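You operate a simulated robot arm through the tools that you are given. There is no shell and no other tool.

You are at the controls of a simulated robot arm. One attempt, no reset.

## Task
Clear the fault, then test the line stop button on the running lift.
Fine: Reset, start the lift, push the stop in, pull it out again and press Reset; leave the lift standing. Where these are worked on the way, their far stop is far enough and under half their travel is too little: line stop button.

The check looks at the end state, three seconds after you hand in, the way a careful person would. Anything else that was tipped, shoved, dropped, spilled or broken makes it a failure.

## Robot
A 7-joint arm with a fingered hand, fixed in place. Base frame: the origin is on the floor under the middle of its stand, x ahead of it, y to its left, z up. Units: m, degrees, N and s.
With the tool pointing down near the work surface it reaches from about 0.18 to 0.68 m from the base axis. Its first joint turns from -166.0 to 166.0 degrees. Payload 4 kg.
Tool frame: the origin (TCP) lies between the finger pads and is the grasp point; the fingertips stand 0.028 m ahead of it; z points along the fingers, y is the line along which they close. The gripper opens to 0.168 m; its body begins 0.079 m behind the TCP. The gripper is a hand of 4 fingers: y runs from the thumb to the fingers, the wrist lies at [0, 0, -0.249] in the tool frame, and closing takes about 1.5 s.
Orientation is that of the tool frame in the base frame, as a unit quaternion [w, x, y, z]. With the fingers straight down and closing along the base's y, the tool's x points along the base's -x, its y along +y and its z along -z.

## Interface
- The arm moves only by the tool move_arm. Its argument "targets" is a list of rows, each an object of numbers (a shift or turn left out is 0, a gripper value left out holds the last): "grip": the finger opening in m, from 0 to 0.168; "tx", "ty", "tz": the shift along the base's x, y, z in units of 50 mm (1.0 is 50 mm); "ax", "ay", "az": the turn, a rotation vector about the base's x, y, z in units of 5 degrees (1.0 is 5 degrees). In form: [{"grip": .., "tx": .., "ty": .., "tz": .., "ax": .., "ay": .., "az": ..}, ...]. A call has 1 to 20 rows; each row shifts and turns the commanded pose from where the row before left it. A call with a number of a shift or a turn outside -1 to 1 is refused whole. A row lasts 0.2 s, in which the tool goes at most 0.05 m and 8.6 degrees; a call with a longer step from one row to the next is refused whole, and so is a gripper value outside its range. A pose out of reach is approached as far as the arm can. The call stops where the force on the tool passes 40 N (or 10 N more than at its start, if that is more) or the arm is blocked; 0.2 s more then pass. Each finger travels about 0.153 m/s and halts on what it meets, pressing with about 25 N; the grip force reading is that of the motor and also rises with nothing between the fingers. The clock runs only during rows and for 0.2 s after the last one: add rows that do not move to give the fingers time. The reply holds the time, the measured pose of the TCP, the force on the tool along the base axes, the opening and the grip force, in the units named above and with some noise, with the torque about the TCP (base axes, N m) and any sound that the robot's microphone picked up.
- Cameras (640 x 400 px; columns grow to the right, rows downward): "scene" is fixed at [0.0494, -0.5002, 1.6594]; the picture's right is [0.47, -0.88, 0.00], its down [-0.50, -0.27, -0.82] and it looks along [0.73, 0.38, -0.57] (base axes); focal length 329 px, centre (320, 200). "wrist" rides on the gripper at [0.06, -0.06, -0.11] in the tool frame; the picture's right is [0.71, 0.71, 0.00], its down [-0.56, 0.56, -0.61] and it looks along [-0.43, 0.43, 0.79] (tool axes); focal length 265 px, centre (320, 200). There is no depth. A picture from a camera that has moved, and an enlarged one, comes with that camera's place and axes in the base frame and with its lens.
- capture(camera): a new picture of that camera. No time passes.
- lift_body(by): slides the trunk up (or, below 0, down) by that many m; the arm rides with it, the base frame stays. It gives what a move gives, with no picture.
- grasp_type(shape): the hand has 4 fingers and takes this shape, open, in about a second: jaw (thumb against the fingers, like two jaws); tri (thumb and two fingers); tip (a fingertip pinch); poke (one finger out to press); point (the index stretched); flat (the hand flat); cup (the hand cupped); fist (a fist). The gripper value then closes the fingers along that shape, each until it touches; the sizes above hold for jaw. It gives what a move gives, with no picture.
- inspect(camera, box): a new picture of the part [left, top, right, bottom] of that camera's present view, enlarged. No time passes.
- job_done(): hands the job in; it is judged then, once.

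Places have to be worked out from the pictures, the camera data and where the tool is seen. Open the gripper and draw the arm clear of the work before you hand the job in, unless the task says otherwise.

The tools are called after "Request:" as a command line: name --argument value ..., lists and objects as JSON in quotes. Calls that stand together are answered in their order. move_arm: Moves the arm, as the interface text tells. Its arguments: {"type":"object","properties":{"targets":{"type":"array","items":{"type":"object","properties":{"grip":{"type":"number"},"tx":{"type":"number"},"ty":{"type":"number"},"tz":{"type":"number"},"ax":{"type":"number"},"ay":{"type":"number"},"az":{"type":"number"}}}}},"required":["targets"]} The other tools are called the same way: lift_body (by) moves the trunk up or down; grasp_type (shape) gives the hand a shape; capture (camera) takes a picture; inspect (camera, box) takes an enlarged picture of a part of a camera's view; job_done () hands the job in.

At the start:

```text
time_s: 0.0
tool_pos: [0.3827, 0.0594, 1.2711]
tool_rot: [0.0, 0.0, 1.0, -0.001]
ft_force: [0.0, -0.1, -0.1]
wrist_torque: [-0.01, -0.01, 0.01]
finger_gap: 0.1681
finger_force: 0.1
shape: jaw
trunk travel left (down, up): [-0.59, 0.0]
```

scene: 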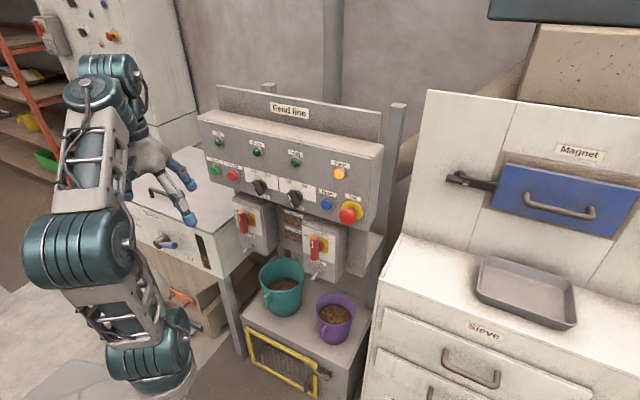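
wrist: 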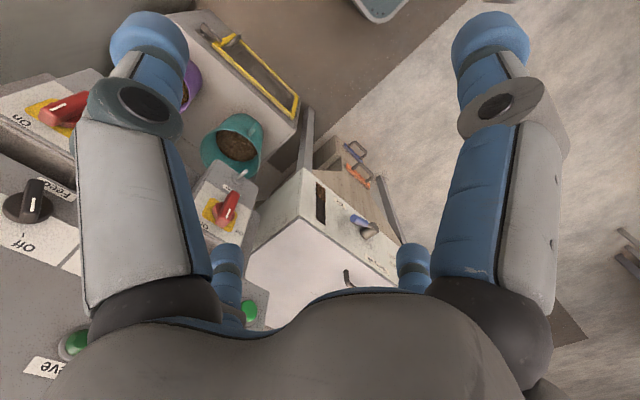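

I'll look closely at the control panel to read the labels before moving anything.

Request:
inspect --camera "scene" --box '[190, 80, 400, 211]'

Request:
inspect --camera "scene" --box '[200, 120, 290, 176]'

Request:
inspect --camera "scene" --box '[280, 140, 380, 202]'

Request:
inspect --camera "scene" --box '[225, 190, 360, 275]'

```text
3.05 times, centred on (295, 146) of scene
camera zoom: at [0.0494, -0.5002, 1.6594], right [0.47, -0.88, 0.0], down [-0.5, -0.27, -0.82], along [0.73, 0.38, -0.57], focal length 1003 px, centre (396, 366)
```

zoom: 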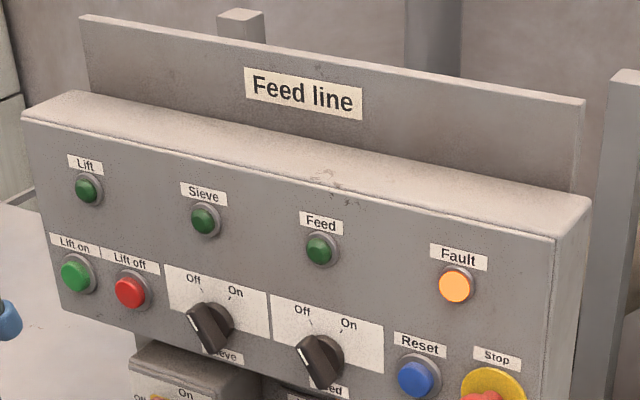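

```text
7.11 times, centred on (245, 148) of scene
camera zoom: at [0.0494, -0.5002, 1.6594], right [0.47, -0.88, 0.0], down [-0.5, -0.27, -0.82], along [0.73, 0.38, -0.57], focal length 2339 px, centre (853, 570)
```

zoom: 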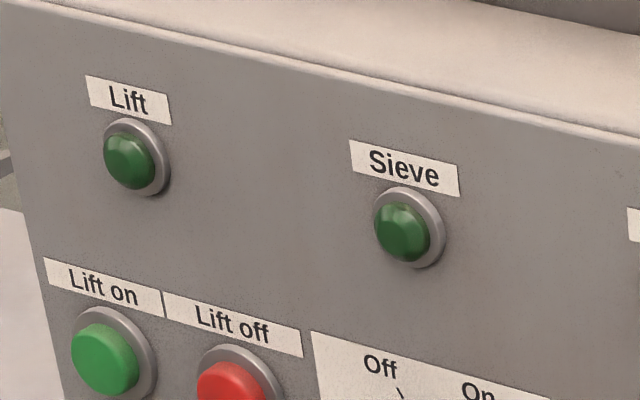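

```text
6.40 times, centred on (330, 171) of scene
camera zoom: at [0.0494, -0.5002, 1.6594], right [0.47, -0.88, 0.0], down [-0.5, -0.27, -0.82], along [0.73, 0.38, -0.57], focal length 2105 px, centre (256, 386)
```

zoom: 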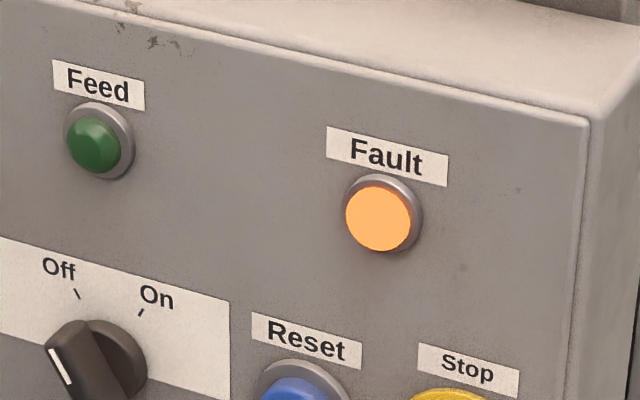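

```text
4.71 times, centred on (292, 232) of scene
camera zoom: at [0.0494, -0.5002, 1.6594], right [0.47, -0.88, 0.0], down [-0.5, -0.27, -0.82], along [0.73, 0.38, -0.57], focal length 1548 px, centre (449, 47)
```

zoom: 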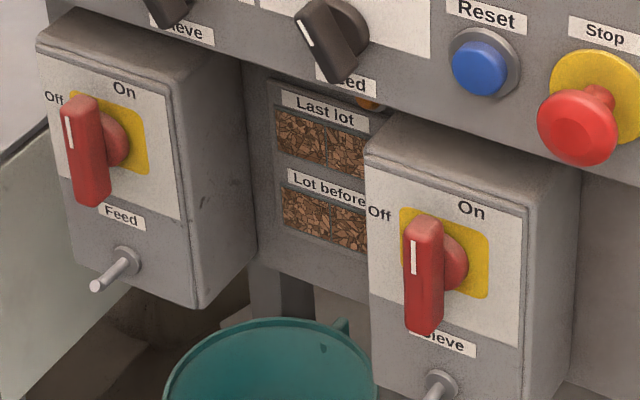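

The panel faces −x with its front at roughly x≈0.675. By triangulation Lift on is at y≈0.185, Reset at y≈−0.19 and Stop at y≈−0.26, all at z≈1.165. The stop looks out and Fault is lit. I'll shape the hand for pressing and see where the finger ends up.

Request:
grasp_type --shape "poke"

Request:
capture --camera "wrist"

Request:
capture --camera "scene"

```text
time_s: 0.9
tool_pos: [0.3821, 0.0591, 1.2699]
tool_rot: [0.0, -0.001, 1.0, 0.0]
ft_force: [0.4, 0.2, 0.2]
wrist_torque: [-0.02, -0.01, -0.02]
finger_gap: 0.0
finger_force: 0.1
shape: poke
trunk travel left (down, up): [-0.59, 0.0]
```

```text
taken
camera wrist: at [0.3214, -0.0003, 1.3805], right [-0.71, 0.71, 0.0], down [0.56, 0.56, 0.61], along [0.43, 0.43, -0.79], focal length 265 px, centre (320, 200)
```

wrist: 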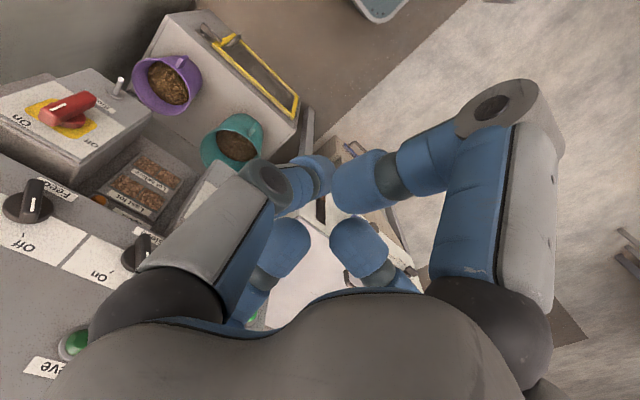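

```text
taken
```

scene: 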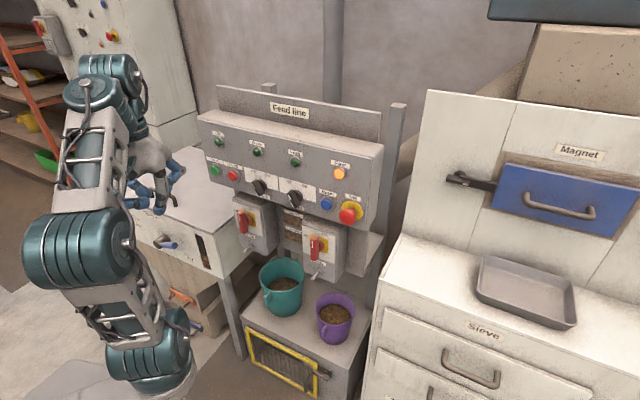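

The hand has changed to the poke shape, but it isn't clear which finger leads. I'll zoom in on the finger area in both views.

Request:
inspect --camera "wrist" --box '[200, 130, 456, 290]'

Request:
inspect --camera "scene" --box '[90, 110, 218, 230]'

```text
2.50 times, centred on (328, 210) of wrist
camera zoom: at [0.3214, -0.0003, 1.3805], right [-0.71, 0.71, 0.0], down [0.56, 0.56, 0.61], along [0.43, 0.43, -0.79], focal length 664 px, centre (300, 175)
```

zoom: 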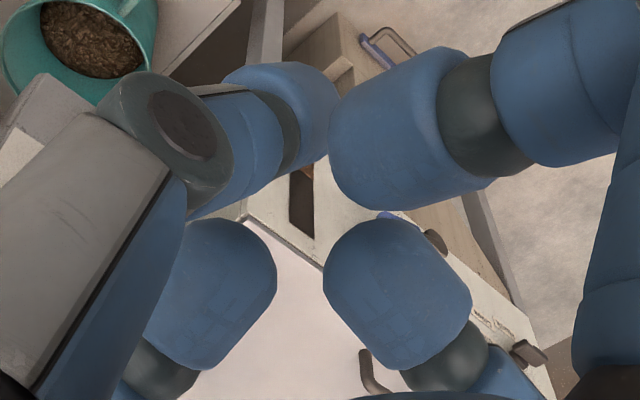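

```text
3.33 times, centred on (154, 170) of scene
camera zoom: at [0.0494, -0.5002, 1.6594], right [0.47, -0.88, 0.0], down [-0.5, -0.27, -0.82], along [0.73, 0.38, -0.57], focal length 1096 px, centre (873, 300)
```

zoom: 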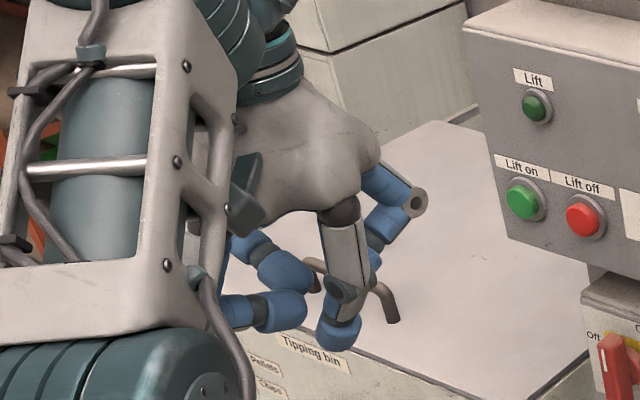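

The fingers may still be moving into shape, so I'll hold still for a moment and look again.

Request:
move_arm --targets '[{"tx": 0}, {"tx": 0}, {"tx": 0}, {"tx": 0}]'

Request:
inspect --camera "wrist" --box '[200, 130, 456, 290]'

Request:
inspect --camera "scene" --box '[90, 110, 218, 230]'

```text
time_s: 1.9
tool_pos: [0.3824, 0.0596, 1.2706]
tool_rot: [0.001, 0.0, 1.0, 0.0]
ft_force: [0.7, -0.1, -0.8]
wrist_torque: [0.0, -0.02, 0.02]
finger_gap: 0.0
finger_force: 0.0
shape: poke
trunk travel left (down, up): [-0.59, 0.0]
```

```text
2.50 times, centred on (328, 210) of wrist
camera zoom: at [0.3214, -0.0003, 1.3805], right [-0.71, 0.71, 0.0], down [0.56, 0.56, 0.61], along [0.43, 0.43, -0.79], focal length 664 px, centre (300, 175)
```

zoom: 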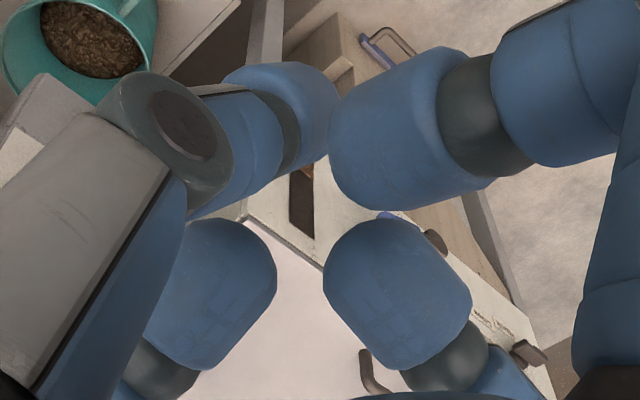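

```text
3.33 times, centred on (154, 170) of scene
camera zoom: at [0.0494, -0.5002, 1.6594], right [0.47, -0.88, 0.0], down [-0.5, -0.27, -0.82], along [0.73, 0.38, -0.57], focal length 1096 px, centre (873, 300)
```

zoom: 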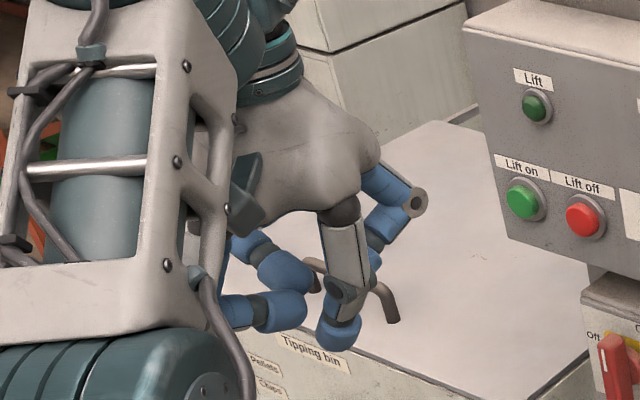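

The poke shape has one finger leading only slightly. I'll compare it with the "point" shape.

Request:
grasp_type --shape "point"

Request:
capture --camera "wrist"

Request:
inspect --camera "scene" --box '[90, 110, 218, 230]'

```text
time_s: 2.8
tool_pos: [0.3819, 0.0594, 1.2703]
tool_rot: [0.0, 0.0, 1.0, 0.0]
ft_force: [0.6, -0.8, 0.2]
wrist_torque: [-0.02, -0.01, 0.0]
finger_gap: 0.0
finger_force: 0.1
shape: point
trunk travel left (down, up): [-0.59, 0.0]
```

```text
taken
camera wrist: at [0.3214, -0.0003, 1.3805], right [-0.71, 0.71, 0.0], down [0.56, 0.56, 0.61], along [0.43, 0.43, -0.79], focal length 265 px, centre (320, 200)
```

wrist: 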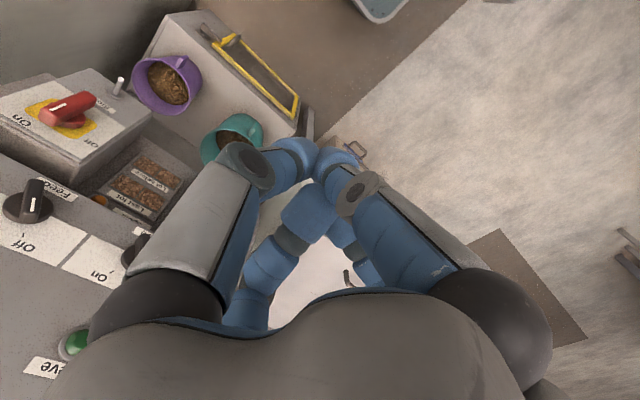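

```text
3.33 times, centred on (154, 170) of scene
camera zoom: at [0.0494, -0.5002, 1.6594], right [0.47, -0.88, 0.0], down [-0.5, -0.27, -0.82], along [0.73, 0.38, -0.57], focal length 1096 px, centre (873, 300)
```

zoom: 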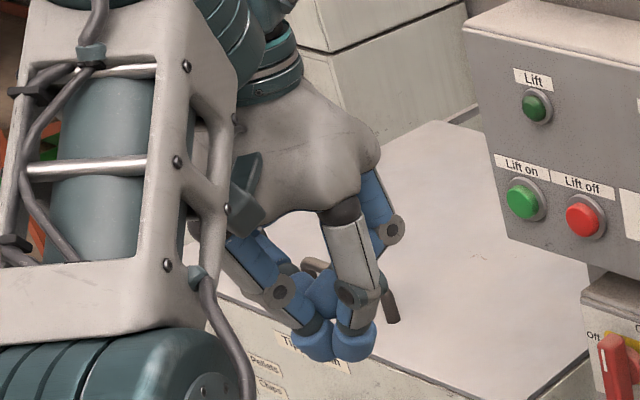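

"Point" brings two fingertips together at the front, while "poke" leaves one finger leading by about 4 cm. I'll check "tip" as well, since it might serve for both pressing and pinching.

Request:
grasp_type --shape "tip"

Request:
capture --camera "wrist"

Request:
inspect --camera "scene" --box '[90, 110, 218, 230]'

```text
time_s: 3.7
tool_pos: [0.3828, 0.0591, 1.2703]
tool_rot: [0.0, 0.0, 1.0, 0.0]
ft_force: [0.0, 0.5, 0.7]
wrist_torque: [0.02, 0.01, 0.0]
finger_gap: 0.1681
finger_force: 0.1
shape: tip
trunk travel left (down, up): [-0.59, 0.0]
```

```text
taken
camera wrist: at [0.3214, -0.0003, 1.3805], right [-0.71, 0.71, 0.0], down [0.56, 0.56, 0.61], along [0.43, 0.43, -0.79], focal length 265 px, centre (320, 200)
```

wrist: 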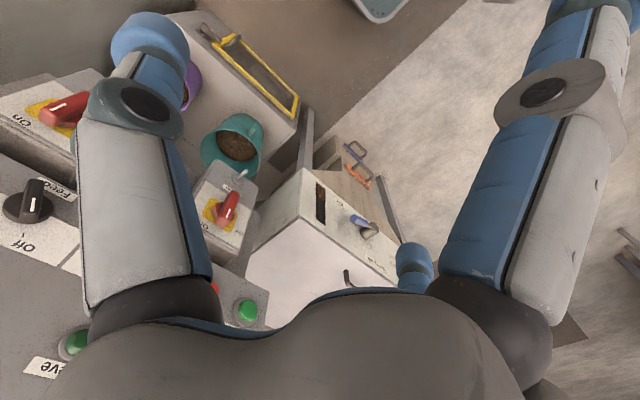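

```text
3.33 times, centred on (154, 170) of scene
camera zoom: at [0.0494, -0.5002, 1.6594], right [0.47, -0.88, 0.0], down [-0.5, -0.27, -0.82], along [0.73, 0.38, -0.57], focal length 1096 px, centre (873, 300)
```

zoom: 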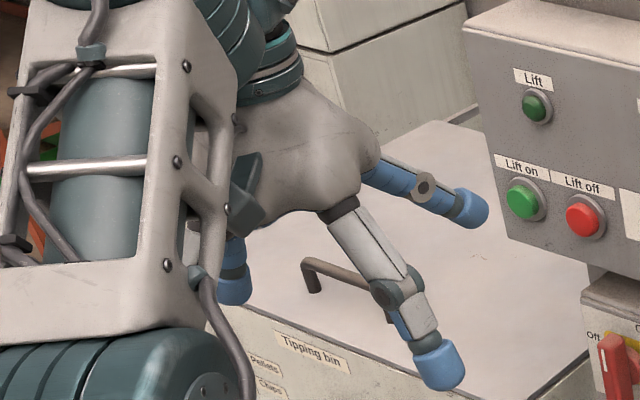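

"Tip" splays two of the fingers outward, so I'll use "poke" for pressing. I'll go back to poke and start turning the hand to point at the panel (+x), staying clear of it.

Request:
grasp_type --shape "poke"

Request:
move_arm --targets '[{"ay": -1, "tx": 0.1}, {"ay": -1, "tx": 0.1}, {"ay": -1, "tx": 0.1}, {"ay": -1, "tx": 0.1}, {"ay": -1, "tx": 0.1}, {"ay": -1, "tx": 0.1}, {"ay": -1, "tx": 0.1}, {"ay": -1, "tx": 0.1}, {"ay": -1, "tx": 0.1}, {"tx": 0}]'

Request:
capture --camera "scene"

```text
time_s: 4.6
tool_pos: [0.383, 0.0603, 1.2695]
tool_rot: [0.0, -0.001, 1.0, 0.0]
ft_force: [0.0, 0.5, -0.3]
wrist_torque: [-0.03, 0.03, -0.01]
finger_gap: 0.0
finger_force: 0.1
shape: poke
trunk travel left (down, up): [-0.59, 0.0]
```

```text
time_s: 6.8
tool_pos: [0.4268, 0.0592, 1.2706]
tool_rot: [0.382, 0.0, 0.924, 0.0]
ft_force: [0.6, -0.2, 0.0]
wrist_torque: [0.0, 0.0, 0.0]
finger_gap: 0.0001
finger_force: 0.1
shape: poke
trunk travel left (down, up): [-0.59, 0.0]
```

```text
taken
```

scene: 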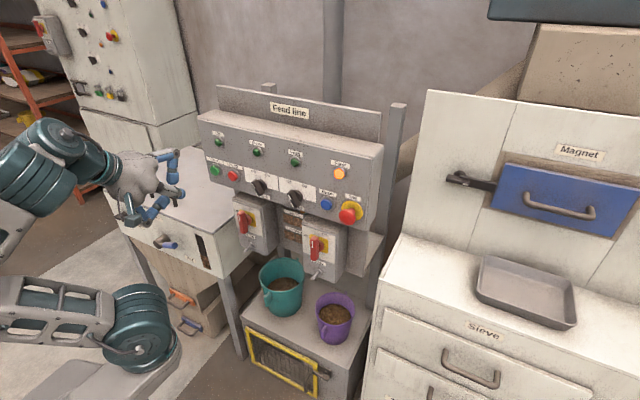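

The hand now points 45° forward and down with no contact, so I'll continue to horizontal.

Request:
move_arm --targets '[{"ay": -1, "tx": 0.1}, {"ay": -1, "tx": 0.1}, {"ay": -1, "tx": 0.1}, {"ay": -1, "tx": 0.1}, {"ay": -1, "tx": 0.1}, {"ay": -1, "tx": 0.1}, {"ay": -1, "tx": 0.1}, {"ay": -1, "tx": 0.1}, {"ay": -1, "tx": 0.1}, {"tx": 0}]'

Request:
capture --camera "scene"

Request:
capture --camera "wrist"

Request:
inspect --camera "scene" --box '[100, 100, 260, 200]'

```text
time_s: 9.0
tool_pos: [0.488, 0.0597, 1.3193]
tool_rot: [0.707, 0.0, 0.708, 0.001]
ft_force: [-0.1, 0.5, -0.4]
wrist_torque: [-0.01, 0.02, 0.03]
finger_gap: 0.0
finger_force: 0.1
shape: poke
out of reach, approached as far as the arm can: row 6, 7, 8, 9
trunk travel left (down, up): [-0.59, 0.0]
```

```text
taken
```

scene: 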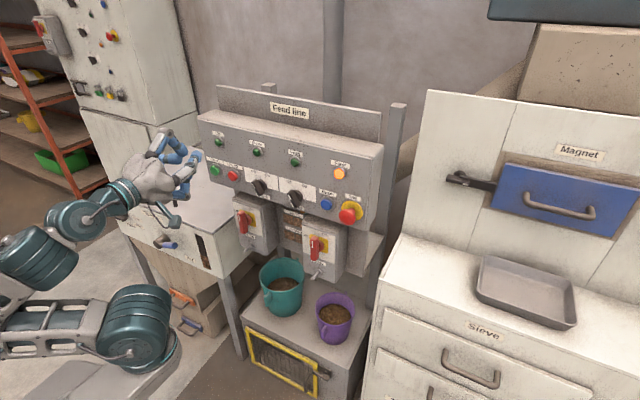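

```text
taken
camera wrist: at [0.3794, -0.0003, 1.2601], right [0.0, 0.71, -0.71], down [-0.61, 0.56, 0.56], along [0.79, 0.43, 0.43], focal length 265 px, centre (320, 200)
```

wrist: 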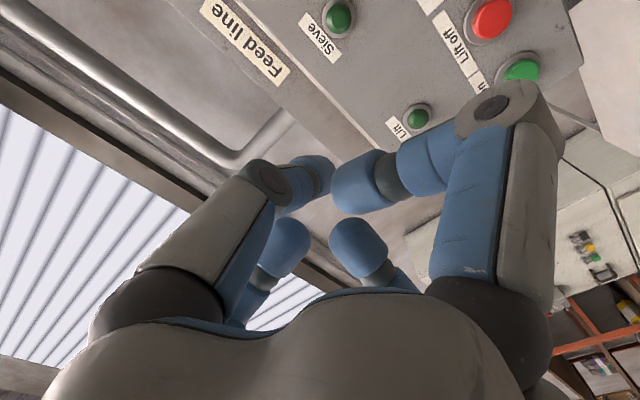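

```text
4.00 times, centred on (180, 150) of scene
camera zoom: at [0.0494, -0.5002, 1.6594], right [0.47, -0.88, 0.0], down [-0.5, -0.27, -0.82], along [0.73, 0.38, -0.57], focal length 1316 px, centre (880, 400)
```

zoom: 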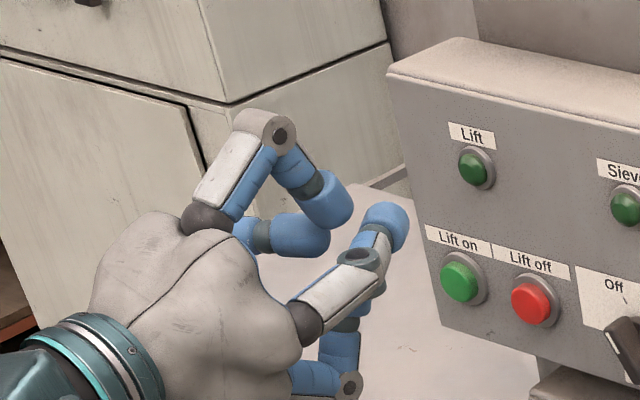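

The poke shape works: one finger leads along the tool axis with its tip about 0.03 m ahead of the TCP. Triangulating again puts the button fronts at x≈0.69, with Lift on at (y 0.20, z 1.152), Reset at (y −0.187, z 1.151) and Stop at (y −0.255, z 1.155). The arm is high, so I'll lower the trunk to bring the hand to button height.

Request:
lift_body --by -0.165

Request:
capture --camera "scene"

Request:
capture --camera "wrist"

```text
time_s: 10.9
tool_pos: [0.4905, 0.0591, 1.1548]
tool_rot: [0.707, 0.0, 0.708, 0.0]
ft_force: [0.5, -0.3, 0.2]
wrist_torque: [0.03, -0.01, 0.0]
finger_gap: 0.0001
finger_force: 0.0
shape: poke
trunk travel left (down, up): [-0.425, 0.165]
```

```text
taken
```

scene: 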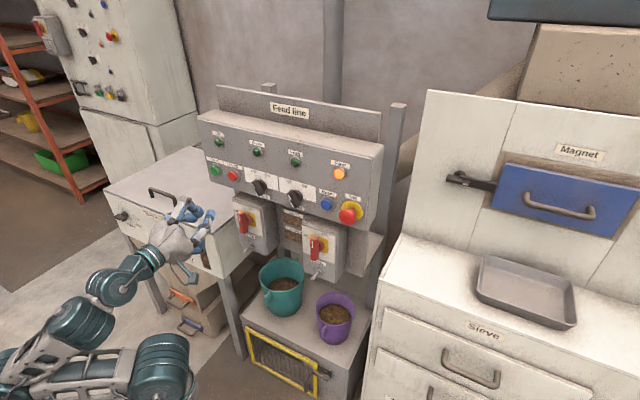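

```text
taken
camera wrist: at [0.3801, 0.0001, 1.095], right [0.0, 0.71, -0.71], down [-0.61, 0.56, 0.56], along [0.79, 0.43, 0.43], focal length 265 px, centre (320, 200)
```

wrist: 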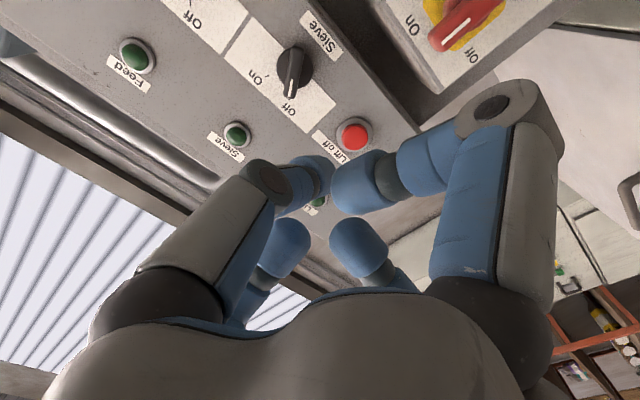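

The hand is now at button height (z≈1.155). The curled lower finger could hit the Sieve isolator handle or the stop button when I press Reset. I'll roll the hand 45° so the fingers sit on the diagonals.

Request:
move_arm --targets '[{"ax": 1}, {"ax": 1}, {"ax": 1}, {"ax": 1}, {"ax": 1}, {"ax": 1}, {"ax": 1}, {"ax": 1}, {"ax": 1}, {"tx": 0}]'

Request:
capture --camera "wrist"

Request:
inspect --camera "scene" --box '[130, 150, 290, 250]'

```text
time_s: 13.1
tool_pos: [0.4903, 0.0602, 1.1548]
tool_rot: [0.652, 0.271, 0.654, 0.272]
ft_force: [-0.4, -0.6, -0.3]
wrist_torque: [-0.01, -0.01, 0.01]
finger_gap: 0.0
finger_force: 0.1
shape: poke
trunk travel left (down, up): [-0.425, 0.165]
```

```text
taken
camera wrist: at [0.38, 0.0606, 1.07], right [0.0, 1.0, 0.0], down [-0.61, 0.0, 0.79], along [0.79, 0.0, 0.61], focal length 265 px, centre (320, 200)
```

wrist: 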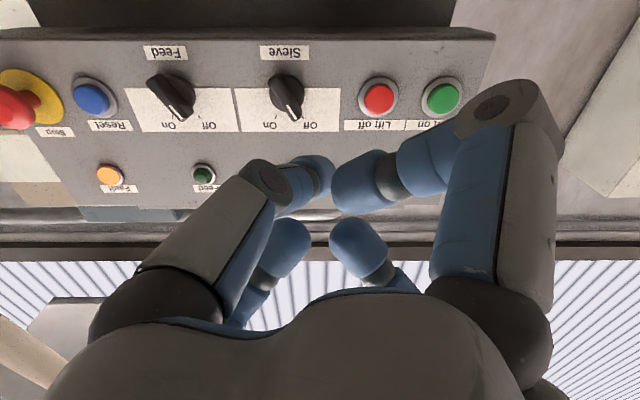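

```text
4.00 times, centred on (210, 200) of scene
camera zoom: at [0.0494, -0.5002, 1.6594], right [0.47, -0.88, 0.0], down [-0.5, -0.27, -0.82], along [0.73, 0.38, -0.57], focal length 1316 px, centre (760, 200)
```

zoom: 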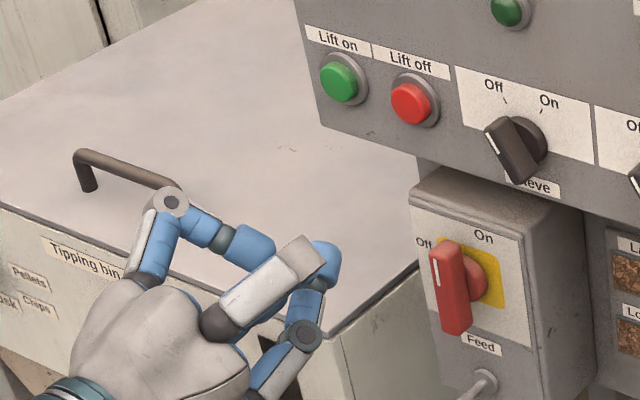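

With the roll, the wrist camera now sees the whole button row. Combined with the scene view it puts Reset near (0.682, −0.193, 1.158) and Lift on near (0.684, 0.197, 1.157). I'll move sideways to a point in front of Reset, keeping well back from the panel.

Request:
move_arm --targets '[{"ty": -0.84, "tx": 0.1}, {"ty": -0.84, "tx": 0.1}, {"ty": -0.84, "tx": 0.1}, {"ty": -0.84, "tx": 0.1}, {"ty": -0.84, "tx": 0.1}, {"ty": -0.84, "tx": 0.1, "tz": 0.06}, {"tx": 0}]'

Request:
capture --camera "wrist"

Request:
capture --camera "scene"

Request:
inspect --camera "scene" --box '[230, 150, 390, 250]'

```text
time_s: 14.7
tool_pos: [0.5201, -0.1931, 1.1565]
tool_rot: [0.653, 0.27, 0.654, 0.272]
ft_force: [1.0, 0.4, 1.0]
wrist_torque: [-0.03, 0.01, 0.03]
finger_gap: 0.0001
finger_force: 0.0
shape: poke
trunk travel left (down, up): [-0.425, 0.165]
```

```text
taken
camera wrist: at [0.4104, -0.1924, 1.0723], right [0.0, 1.0, 0.0], down [-0.61, 0.0, 0.79], along [0.79, 0.0, 0.61], focal length 265 px, centre (320, 200)
```

wrist: 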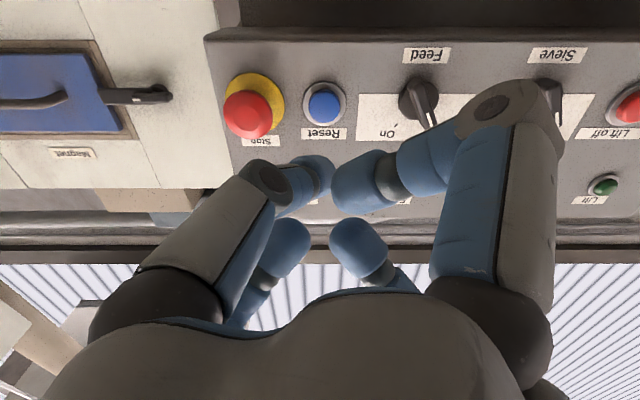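

```text
taken
```

scene: 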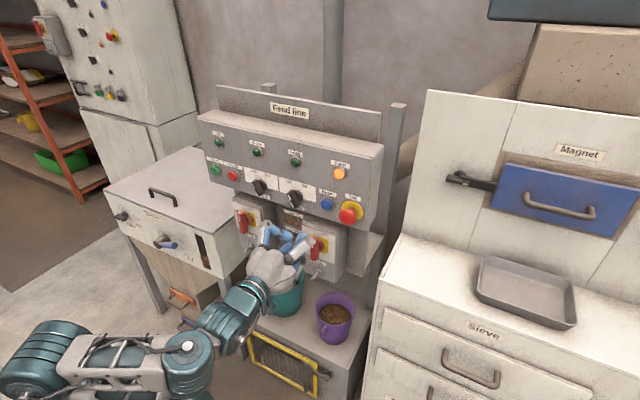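

```text
4.00 times, centred on (310, 200) of scene
camera zoom: at [0.0494, -0.5002, 1.6594], right [0.47, -0.88, 0.0], down [-0.5, -0.27, -0.82], along [0.73, 0.38, -0.57], focal length 1316 px, centre (360, 200)
```

zoom: 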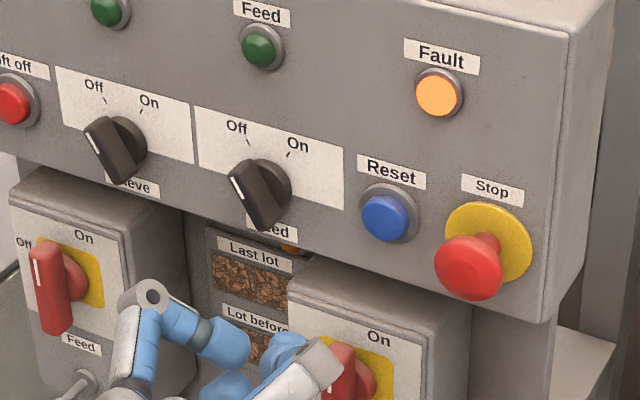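

Reset lies at about y −0.189, z 1.158, with its cap front at x≈0.68. I'll align and approach to just short of contact, with the tip at about x≈0.665.

Request:
move_arm --targets '[{"ty": 0.08, "tz": 0.04, "tx": 0.4}, {"tx": 0.5}, {"tx": 0.5}, {"tx": 0.5}, {"tx": 0.4}, {"tx": 0}]'

Request:
capture --camera "wrist"

Request:
inspect --camera "scene" --box '[260, 150, 388, 230]'

```text
time_s: 16.1
tool_pos: [0.6357, -0.1877, 1.1597]
tool_rot: [0.652, 0.269, 0.654, 0.272]
ft_force: [0.0, -0.4, 0.0]
wrist_torque: [-0.01, 0.02, -0.01]
finger_gap: 0.0
finger_force: 0.1
shape: poke
trunk travel left (down, up): [-0.425, 0.165]
```

```text
taken
camera wrist: at [0.5253, -0.1881, 1.0748], right [0.0, 1.0, 0.0], down [-0.61, 0.0, 0.79], along [0.79, 0.0, 0.61], focal length 265 px, centre (320, 200)
```

wrist: 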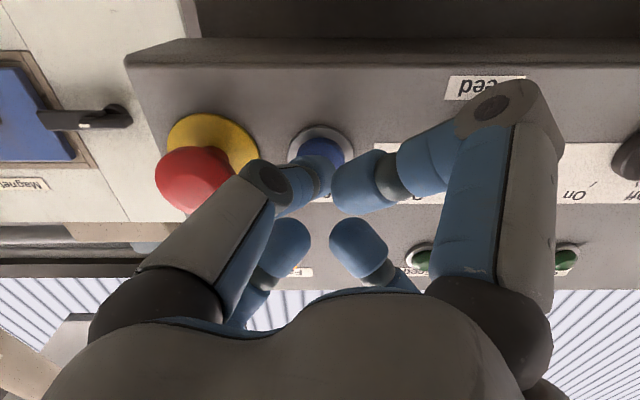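

```text
5.00 times, centred on (324, 190) of scene
camera zoom: at [0.0494, -0.5002, 1.6594], right [0.47, -0.88, 0.0], down [-0.5, -0.27, -0.82], along [0.73, 0.38, -0.57], focal length 1645 px, centre (300, 250)
```

zoom: 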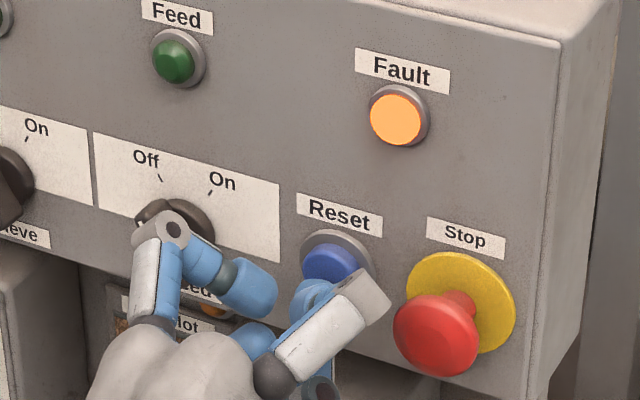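

The tip is lined up with Reset and about 1.5 cm short of it, and the other fingers are clear of the stop and the Feed knob. I'll advance slowly to find contact.

Request:
move_arm --targets '[{"tx": 0.1}, {"tx": 0.1}, {"tx": 0.08}, {"tx": 0.08}, {"tx": 0}]'

Request:
inspect --camera "scene" --box '[260, 150, 388, 230]'

```text
time_s: 17.3
tool_pos: [0.6504, -0.1888, 1.1602]
tool_rot: [0.654, 0.271, 0.653, 0.269]
ft_force: [-24.8, 0.1, -6.1]
wrist_torque: [0.0, 0.17, -0.02]
finger_gap: 0.0002
finger_force: 0.1
shape: poke
trunk travel left (down, up): [-0.425, 0.165]
heard: click
```

```text
5.00 times, centred on (324, 190) of scene
camera zoom: at [0.0494, -0.5002, 1.6594], right [0.47, -0.88, 0.0], down [-0.5, -0.27, -0.82], along [0.73, 0.38, -0.57], focal length 1645 px, centre (300, 250)
```

zoom: 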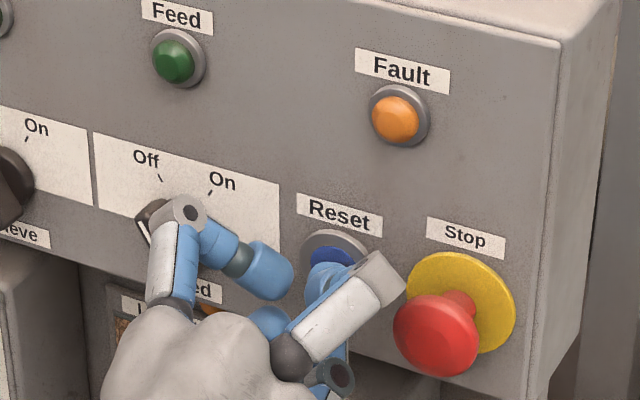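

A click was heard and the Fault lamp has gone out, so the fault is cleared. I'll back straight off and move across to Lift on.

Request:
move_arm --targets '[{"tx": -0.5}, {"tx": -0.5}, {"tx": -0.5}, {"tx": -0.5}, {"tx": -0.3}, {"ty": 0.8}, {"ty": 0.96}, {"ty": 0.96}, {"ty": 0.96}, {"ty": 0.96}, {"ty": 0.96}, {"ty": 0.96}, {"ty": 0.96}, {"tz": -0.04}, {"tx": 0}]'

Request:
capture --camera "wrist"

Request:
capture --camera "scene"

Request:
inspect --camera "scene" --box '[180, 120, 308, 200]'

```text
time_s: 20.5
tool_pos: [0.538, 0.1872, 1.1563]
tool_rot: [0.653, 0.27, 0.654, 0.272]
ft_force: [-0.6, -0.1, 0.1]
wrist_torque: [0.02, 0.0, 0.04]
finger_gap: 0.0
finger_force: 0.1
shape: poke
trunk travel left (down, up): [-0.425, 0.165]
```

```text
taken
camera wrist: at [0.4282, 0.1879, 1.0726], right [0.0, 1.0, 0.0], down [-0.61, 0.0, 0.79], along [0.79, 0.0, 0.61], focal length 265 px, centre (320, 200)
```

wrist: 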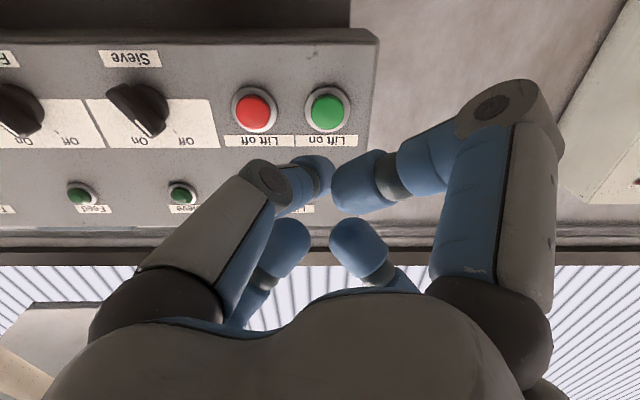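

```text
taken
```

scene: 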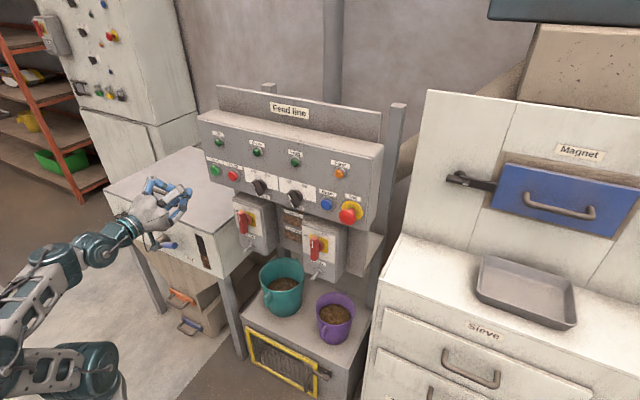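

```text
5.00 times, centred on (244, 160) of scene
camera zoom: at [0.0494, -0.5002, 1.6594], right [0.47, -0.88, 0.0], down [-0.5, -0.27, -0.82], along [0.73, 0.38, -0.57], focal length 1645 px, centre (700, 400)
```

zoom: 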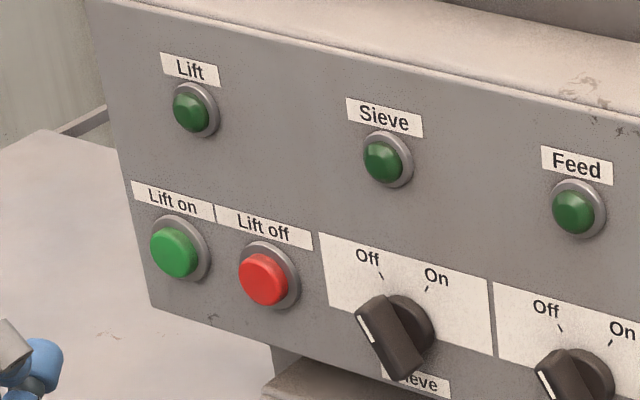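

Fault is off and all the other lamps are dark. Lift on is at about y 0.195, z 1.159, so I'll align and approach to just short of it.

Request:
move_arm --targets '[{"ty": 0.14, "tz": 0.06, "tx": 0.4}, {"tx": 0.5}, {"tx": 0.5}, {"tx": 0.4}, {"tx": 0.1}, {"tx": 0}]'

Request:
capture --camera "wrist"

Request:
inspect --camera "scene" --box '[180, 120, 308, 200]'

```text
time_s: 21.9
tool_pos: [0.6329, 0.1944, 1.1603]
tool_rot: [0.652, 0.27, 0.654, 0.272]
ft_force: [-0.1, -0.3, 0.5]
wrist_torque: [-0.04, 0.0, 0.0]
finger_gap: 0.0
finger_force: 0.1
shape: poke
trunk travel left (down, up): [-0.425, 0.165]
```

```text
taken
camera wrist: at [0.523, 0.195, 1.0756], right [0.0, 1.0, 0.0], down [-0.61, 0.0, 0.79], along [0.79, 0.0, 0.61], focal length 265 px, centre (320, 200)
```

wrist: 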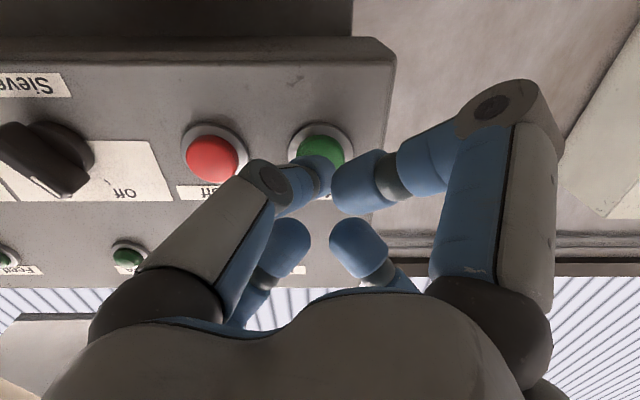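

```text
5.00 times, centred on (244, 160) of scene
camera zoom: at [0.0494, -0.5002, 1.6594], right [0.47, -0.88, 0.0], down [-0.5, -0.27, -0.82], along [0.73, 0.38, -0.57], focal length 1645 px, centre (700, 400)
```

zoom: 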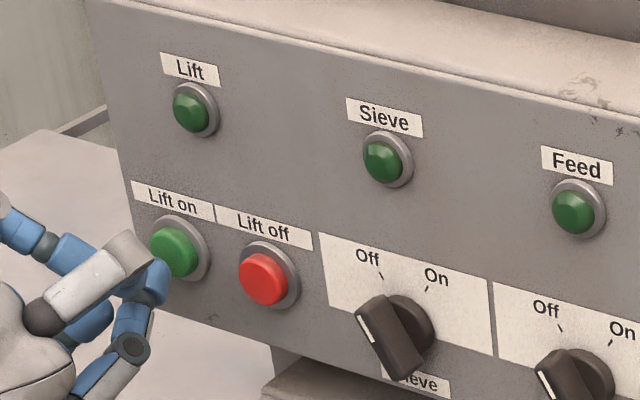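

The tip is centred on Lift on with the other fingers clear of Lift off. I'll press in slowly.

Request:
move_arm --targets '[{"tx": 0.1}, {"tx": 0.1}, {"tx": 0.1}, {"tx": 0.1}, {"tx": 0.02}, {"tx": 0}]'

Request:
inspect --camera "scene" --box '[180, 120, 308, 200]'

```text
time_s: 23.3
tool_pos: [0.6506, 0.1957, 1.161]
tool_rot: [0.653, 0.269, 0.654, 0.271]
ft_force: [-28.7, -4.3, -9.2]
wrist_torque: [0.04, 0.24, -0.16]
finger_gap: 0.0
finger_force: 0.1
shape: poke
trunk travel left (down, up): [-0.425, 0.165]
heard: click
```

```text
5.00 times, centred on (244, 160) of scene
camera zoom: at [0.0494, -0.5002, 1.6594], right [0.47, -0.88, 0.0], down [-0.5, -0.27, -0.82], along [0.73, 0.38, -0.57], focal length 1645 px, centre (700, 400)
```

zoom: 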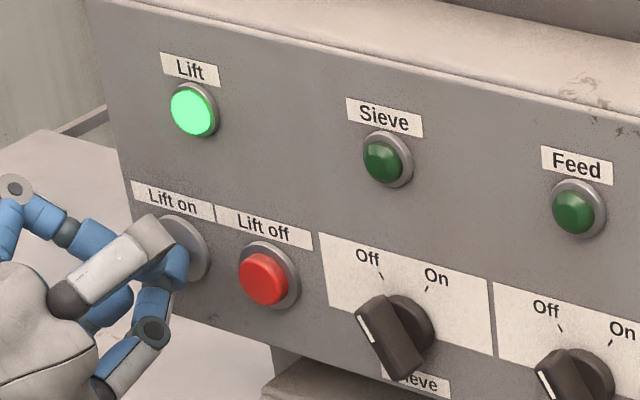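

The Lift lamp is lit, so the lift is running. I'll back off and move across to the Stop button, which I place at about y −0.2605, z 1.159 with its head front at x≈0.652.

Request:
move_arm --targets '[{"tx": -0.5}, {"tx": -0.5}, {"tx": -0.5}, {"tx": -0.5}, {"tx": -0.4}, {"ty": -0.9}, {"ty": -0.92}, {"ty": -0.92}, {"ty": -0.92}, {"ty": -0.92}, {"ty": -0.92}, {"ty": -0.92}, {"ty": -0.92}, {"ty": -0.92}, {"ty": -0.84}, {"tx": 0}]'

Request:
capture --camera "wrist"

Request:
capture --camera "scene"

Request:
inspect --camera "scene" --box '[260, 150, 388, 230]'

```text
time_s: 26.7
tool_pos: [0.5342, -0.2607, 1.1599]
tool_rot: [0.653, 0.27, 0.653, 0.271]
ft_force: [0.2, -0.5, 0.9]
wrist_torque: [0.01, -0.01, 0.01]
finger_gap: 0.0
finger_force: 0.1
shape: poke
trunk travel left (down, up): [-0.425, 0.165]
```

```text
taken
camera wrist: at [0.4241, -0.2596, 1.0762], right [0.0, 1.0, 0.0], down [-0.61, 0.0, 0.79], along [0.79, 0.0, 0.61], focal length 265 px, centre (320, 200)
```

wrist: 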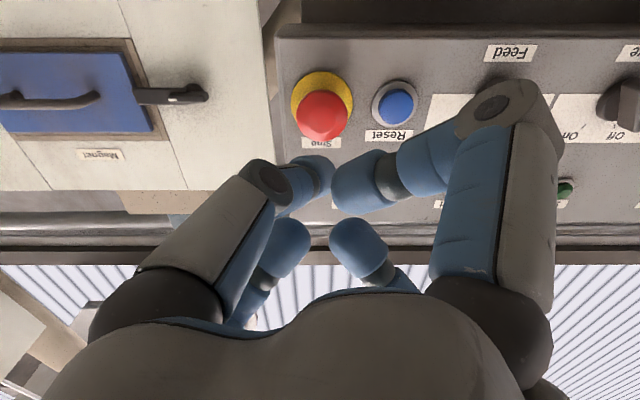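

```text
taken
```

scene: 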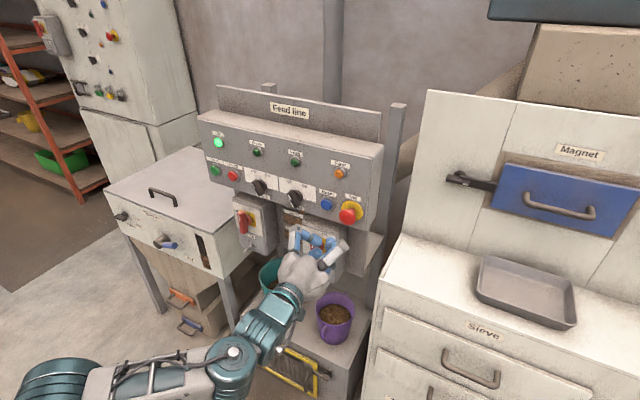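

```text
5.00 times, centred on (324, 190) of scene
camera zoom: at [0.0494, -0.5002, 1.6594], right [0.47, -0.88, 0.0], down [-0.5, -0.27, -0.82], along [0.73, 0.38, -0.57], focal length 1645 px, centre (300, 250)
```

zoom: 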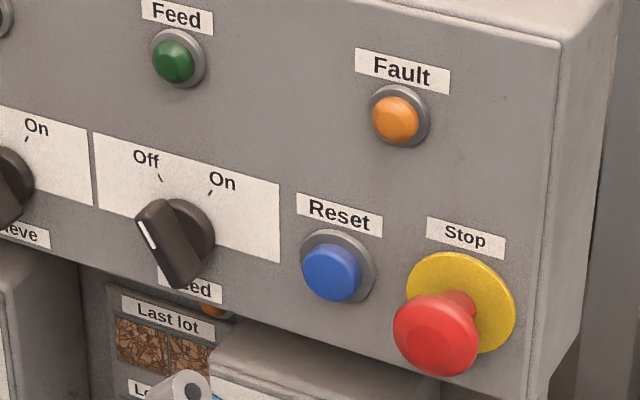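

The Lift lamp stays lit, and the Stop head sits in front of the finger, about 2 mm off to the +y side. A fresh triangulation puts the Sieve isolator handle top at about (0.66, −0.165, 1.05), clear of the hand. I'll approach and press the stop.

Request:
move_arm --targets '[{"tx": 0.5, "ty": 0.03, "tz": -0.02}, {"tx": 0.5}, {"tx": 0.4}, {"tx": 0.1}, {"tx": 0}]'

Request:
capture --camera "wrist"

Request:
inspect --camera "scene" --box '[260, 150, 388, 230]'

```text
time_s: 27.9
tool_pos: [0.6085, -0.2593, 1.158]
tool_rot: [0.653, 0.272, 0.654, 0.271]
ft_force: [0.0, -0.6, 0.2]
wrist_torque: [0.01, 0.0, 0.0]
finger_gap: 0.0002
finger_force: 0.0
shape: poke
trunk travel left (down, up): [-0.425, 0.165]
```

```text
taken
camera wrist: at [0.4993, -0.2584, 1.0745], right [0.0, 1.0, 0.0], down [-0.61, 0.0, 0.79], along [0.79, 0.0, 0.61], focal length 265 px, centre (320, 200)
```

wrist: 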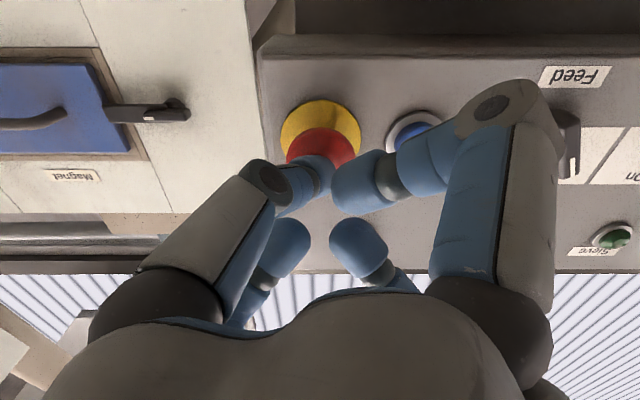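

```text
5.00 times, centred on (324, 190) of scene
camera zoom: at [0.0494, -0.5002, 1.6594], right [0.47, -0.88, 0.0], down [-0.5, -0.27, -0.82], along [0.73, 0.38, -0.57], focal length 1645 px, centre (300, 250)
```

zoom: 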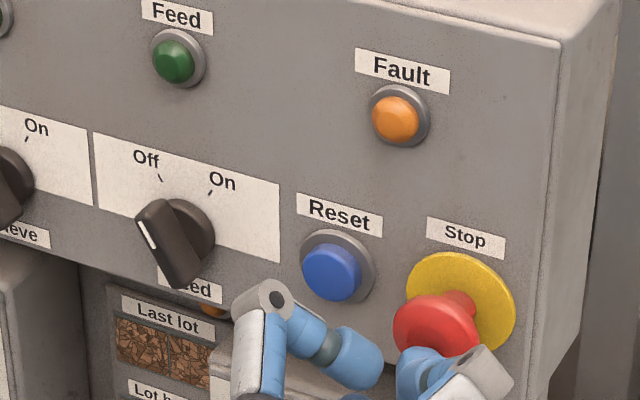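

The tip is about 1.5 cm from the mushroom and centred on it. I'll push in slowly.

Request:
move_arm --targets '[{"tx": 0.1}, {"tx": 0.1}, {"tx": 0.1}, {"tx": 0.08}, {"tx": 0.08}, {"tx": 0}]'

Request:
inspect --camera "scene" --box '[260, 150, 388, 230]'

Request:
capture --camera "scene"

```text
time_s: 29.1
tool_pos: [0.6257, -0.2622, 1.1581]
tool_rot: [0.652, 0.275, 0.654, 0.267]
ft_force: [-34.7, -1.7, -4.6]
wrist_torque: [-0.04, 0.04, 0.12]
finger_gap: 0.0
finger_force: 0.0
shape: poke
trunk travel left (down, up): [-0.425, 0.165]
stopped in row 6: the force on the tool passed its limit at 44 N (the readings are from after the stop); the commanded pose is now the measured one
```

```text
5.00 times, centred on (324, 190) of scene
camera zoom: at [0.0494, -0.5002, 1.6594], right [0.47, -0.88, 0.0], down [-0.5, -0.27, -0.82], along [0.73, 0.38, -0.57], focal length 1645 px, centre (300, 250)
```

zoom: 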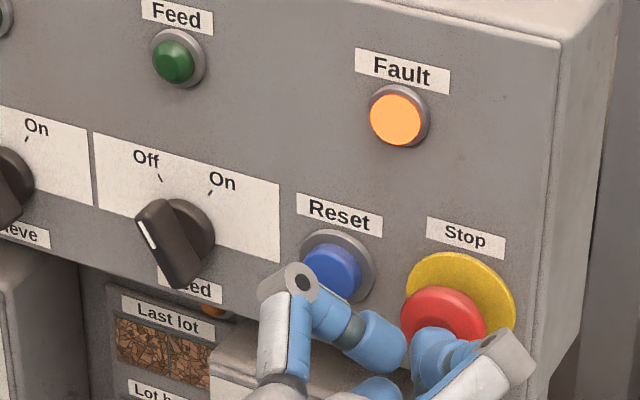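

```text
taken
```

scene: 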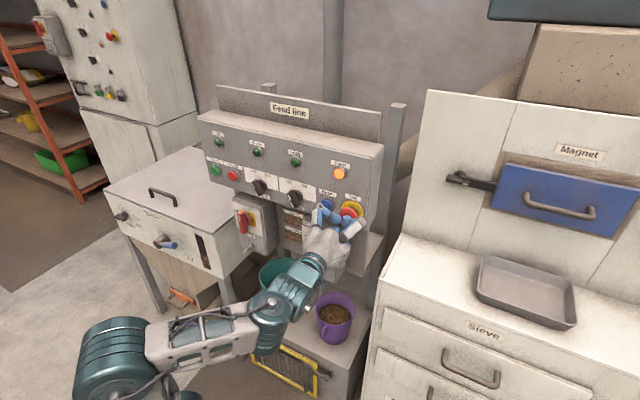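

Fault is lit again and the Lift lamp is out, so the stop has tripped, and the force reached 44 N. I'll back off and check that the head stays latched in.

Request:
move_arm --targets '[{"tx": -0.4}, {"tx": -0.5}, {"tx": -0.5}, {"tx": -0.5}, {"tx": 0}]'

Request:
inspect --camera "scene" --box '[260, 150, 388, 230]'

Request:
capture --camera "wrist"

```text
time_s: 30.3
tool_pos: [0.5351, -0.2601, 1.1572]
tool_rot: [0.651, 0.274, 0.655, 0.27]
ft_force: [-0.5, -0.1, 0.4]
wrist_torque: [-0.01, 0.0, -0.02]
finger_gap: 0.0
finger_force: 0.1
shape: poke
trunk travel left (down, up): [-0.425, 0.165]
```

```text
5.00 times, centred on (324, 190) of scene
camera zoom: at [0.0494, -0.5002, 1.6594], right [0.47, -0.88, 0.0], down [-0.5, -0.27, -0.82], along [0.73, 0.38, -0.57], focal length 1645 px, centre (300, 250)
```

zoom: 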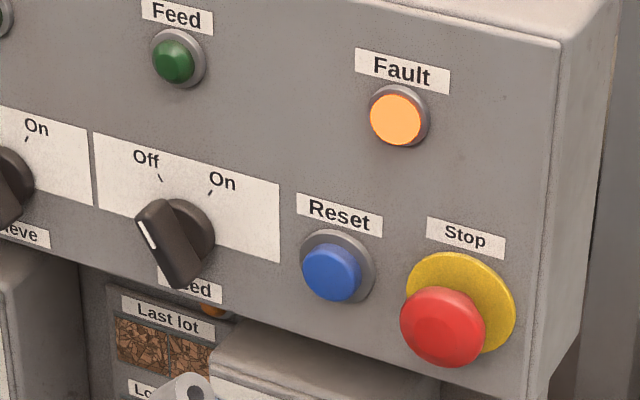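

```text
taken
camera wrist: at [0.4252, -0.259, 1.0736], right [0.0, 1.0, 0.0], down [-0.61, 0.0, 0.79], along [0.79, 0.0, 0.61], focal length 265 px, centre (320, 200)
```

wrist: 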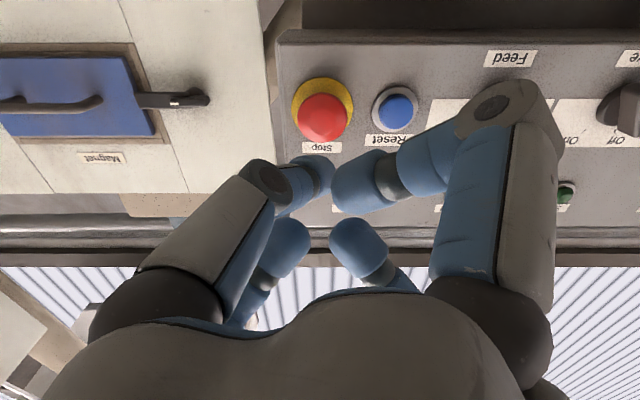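

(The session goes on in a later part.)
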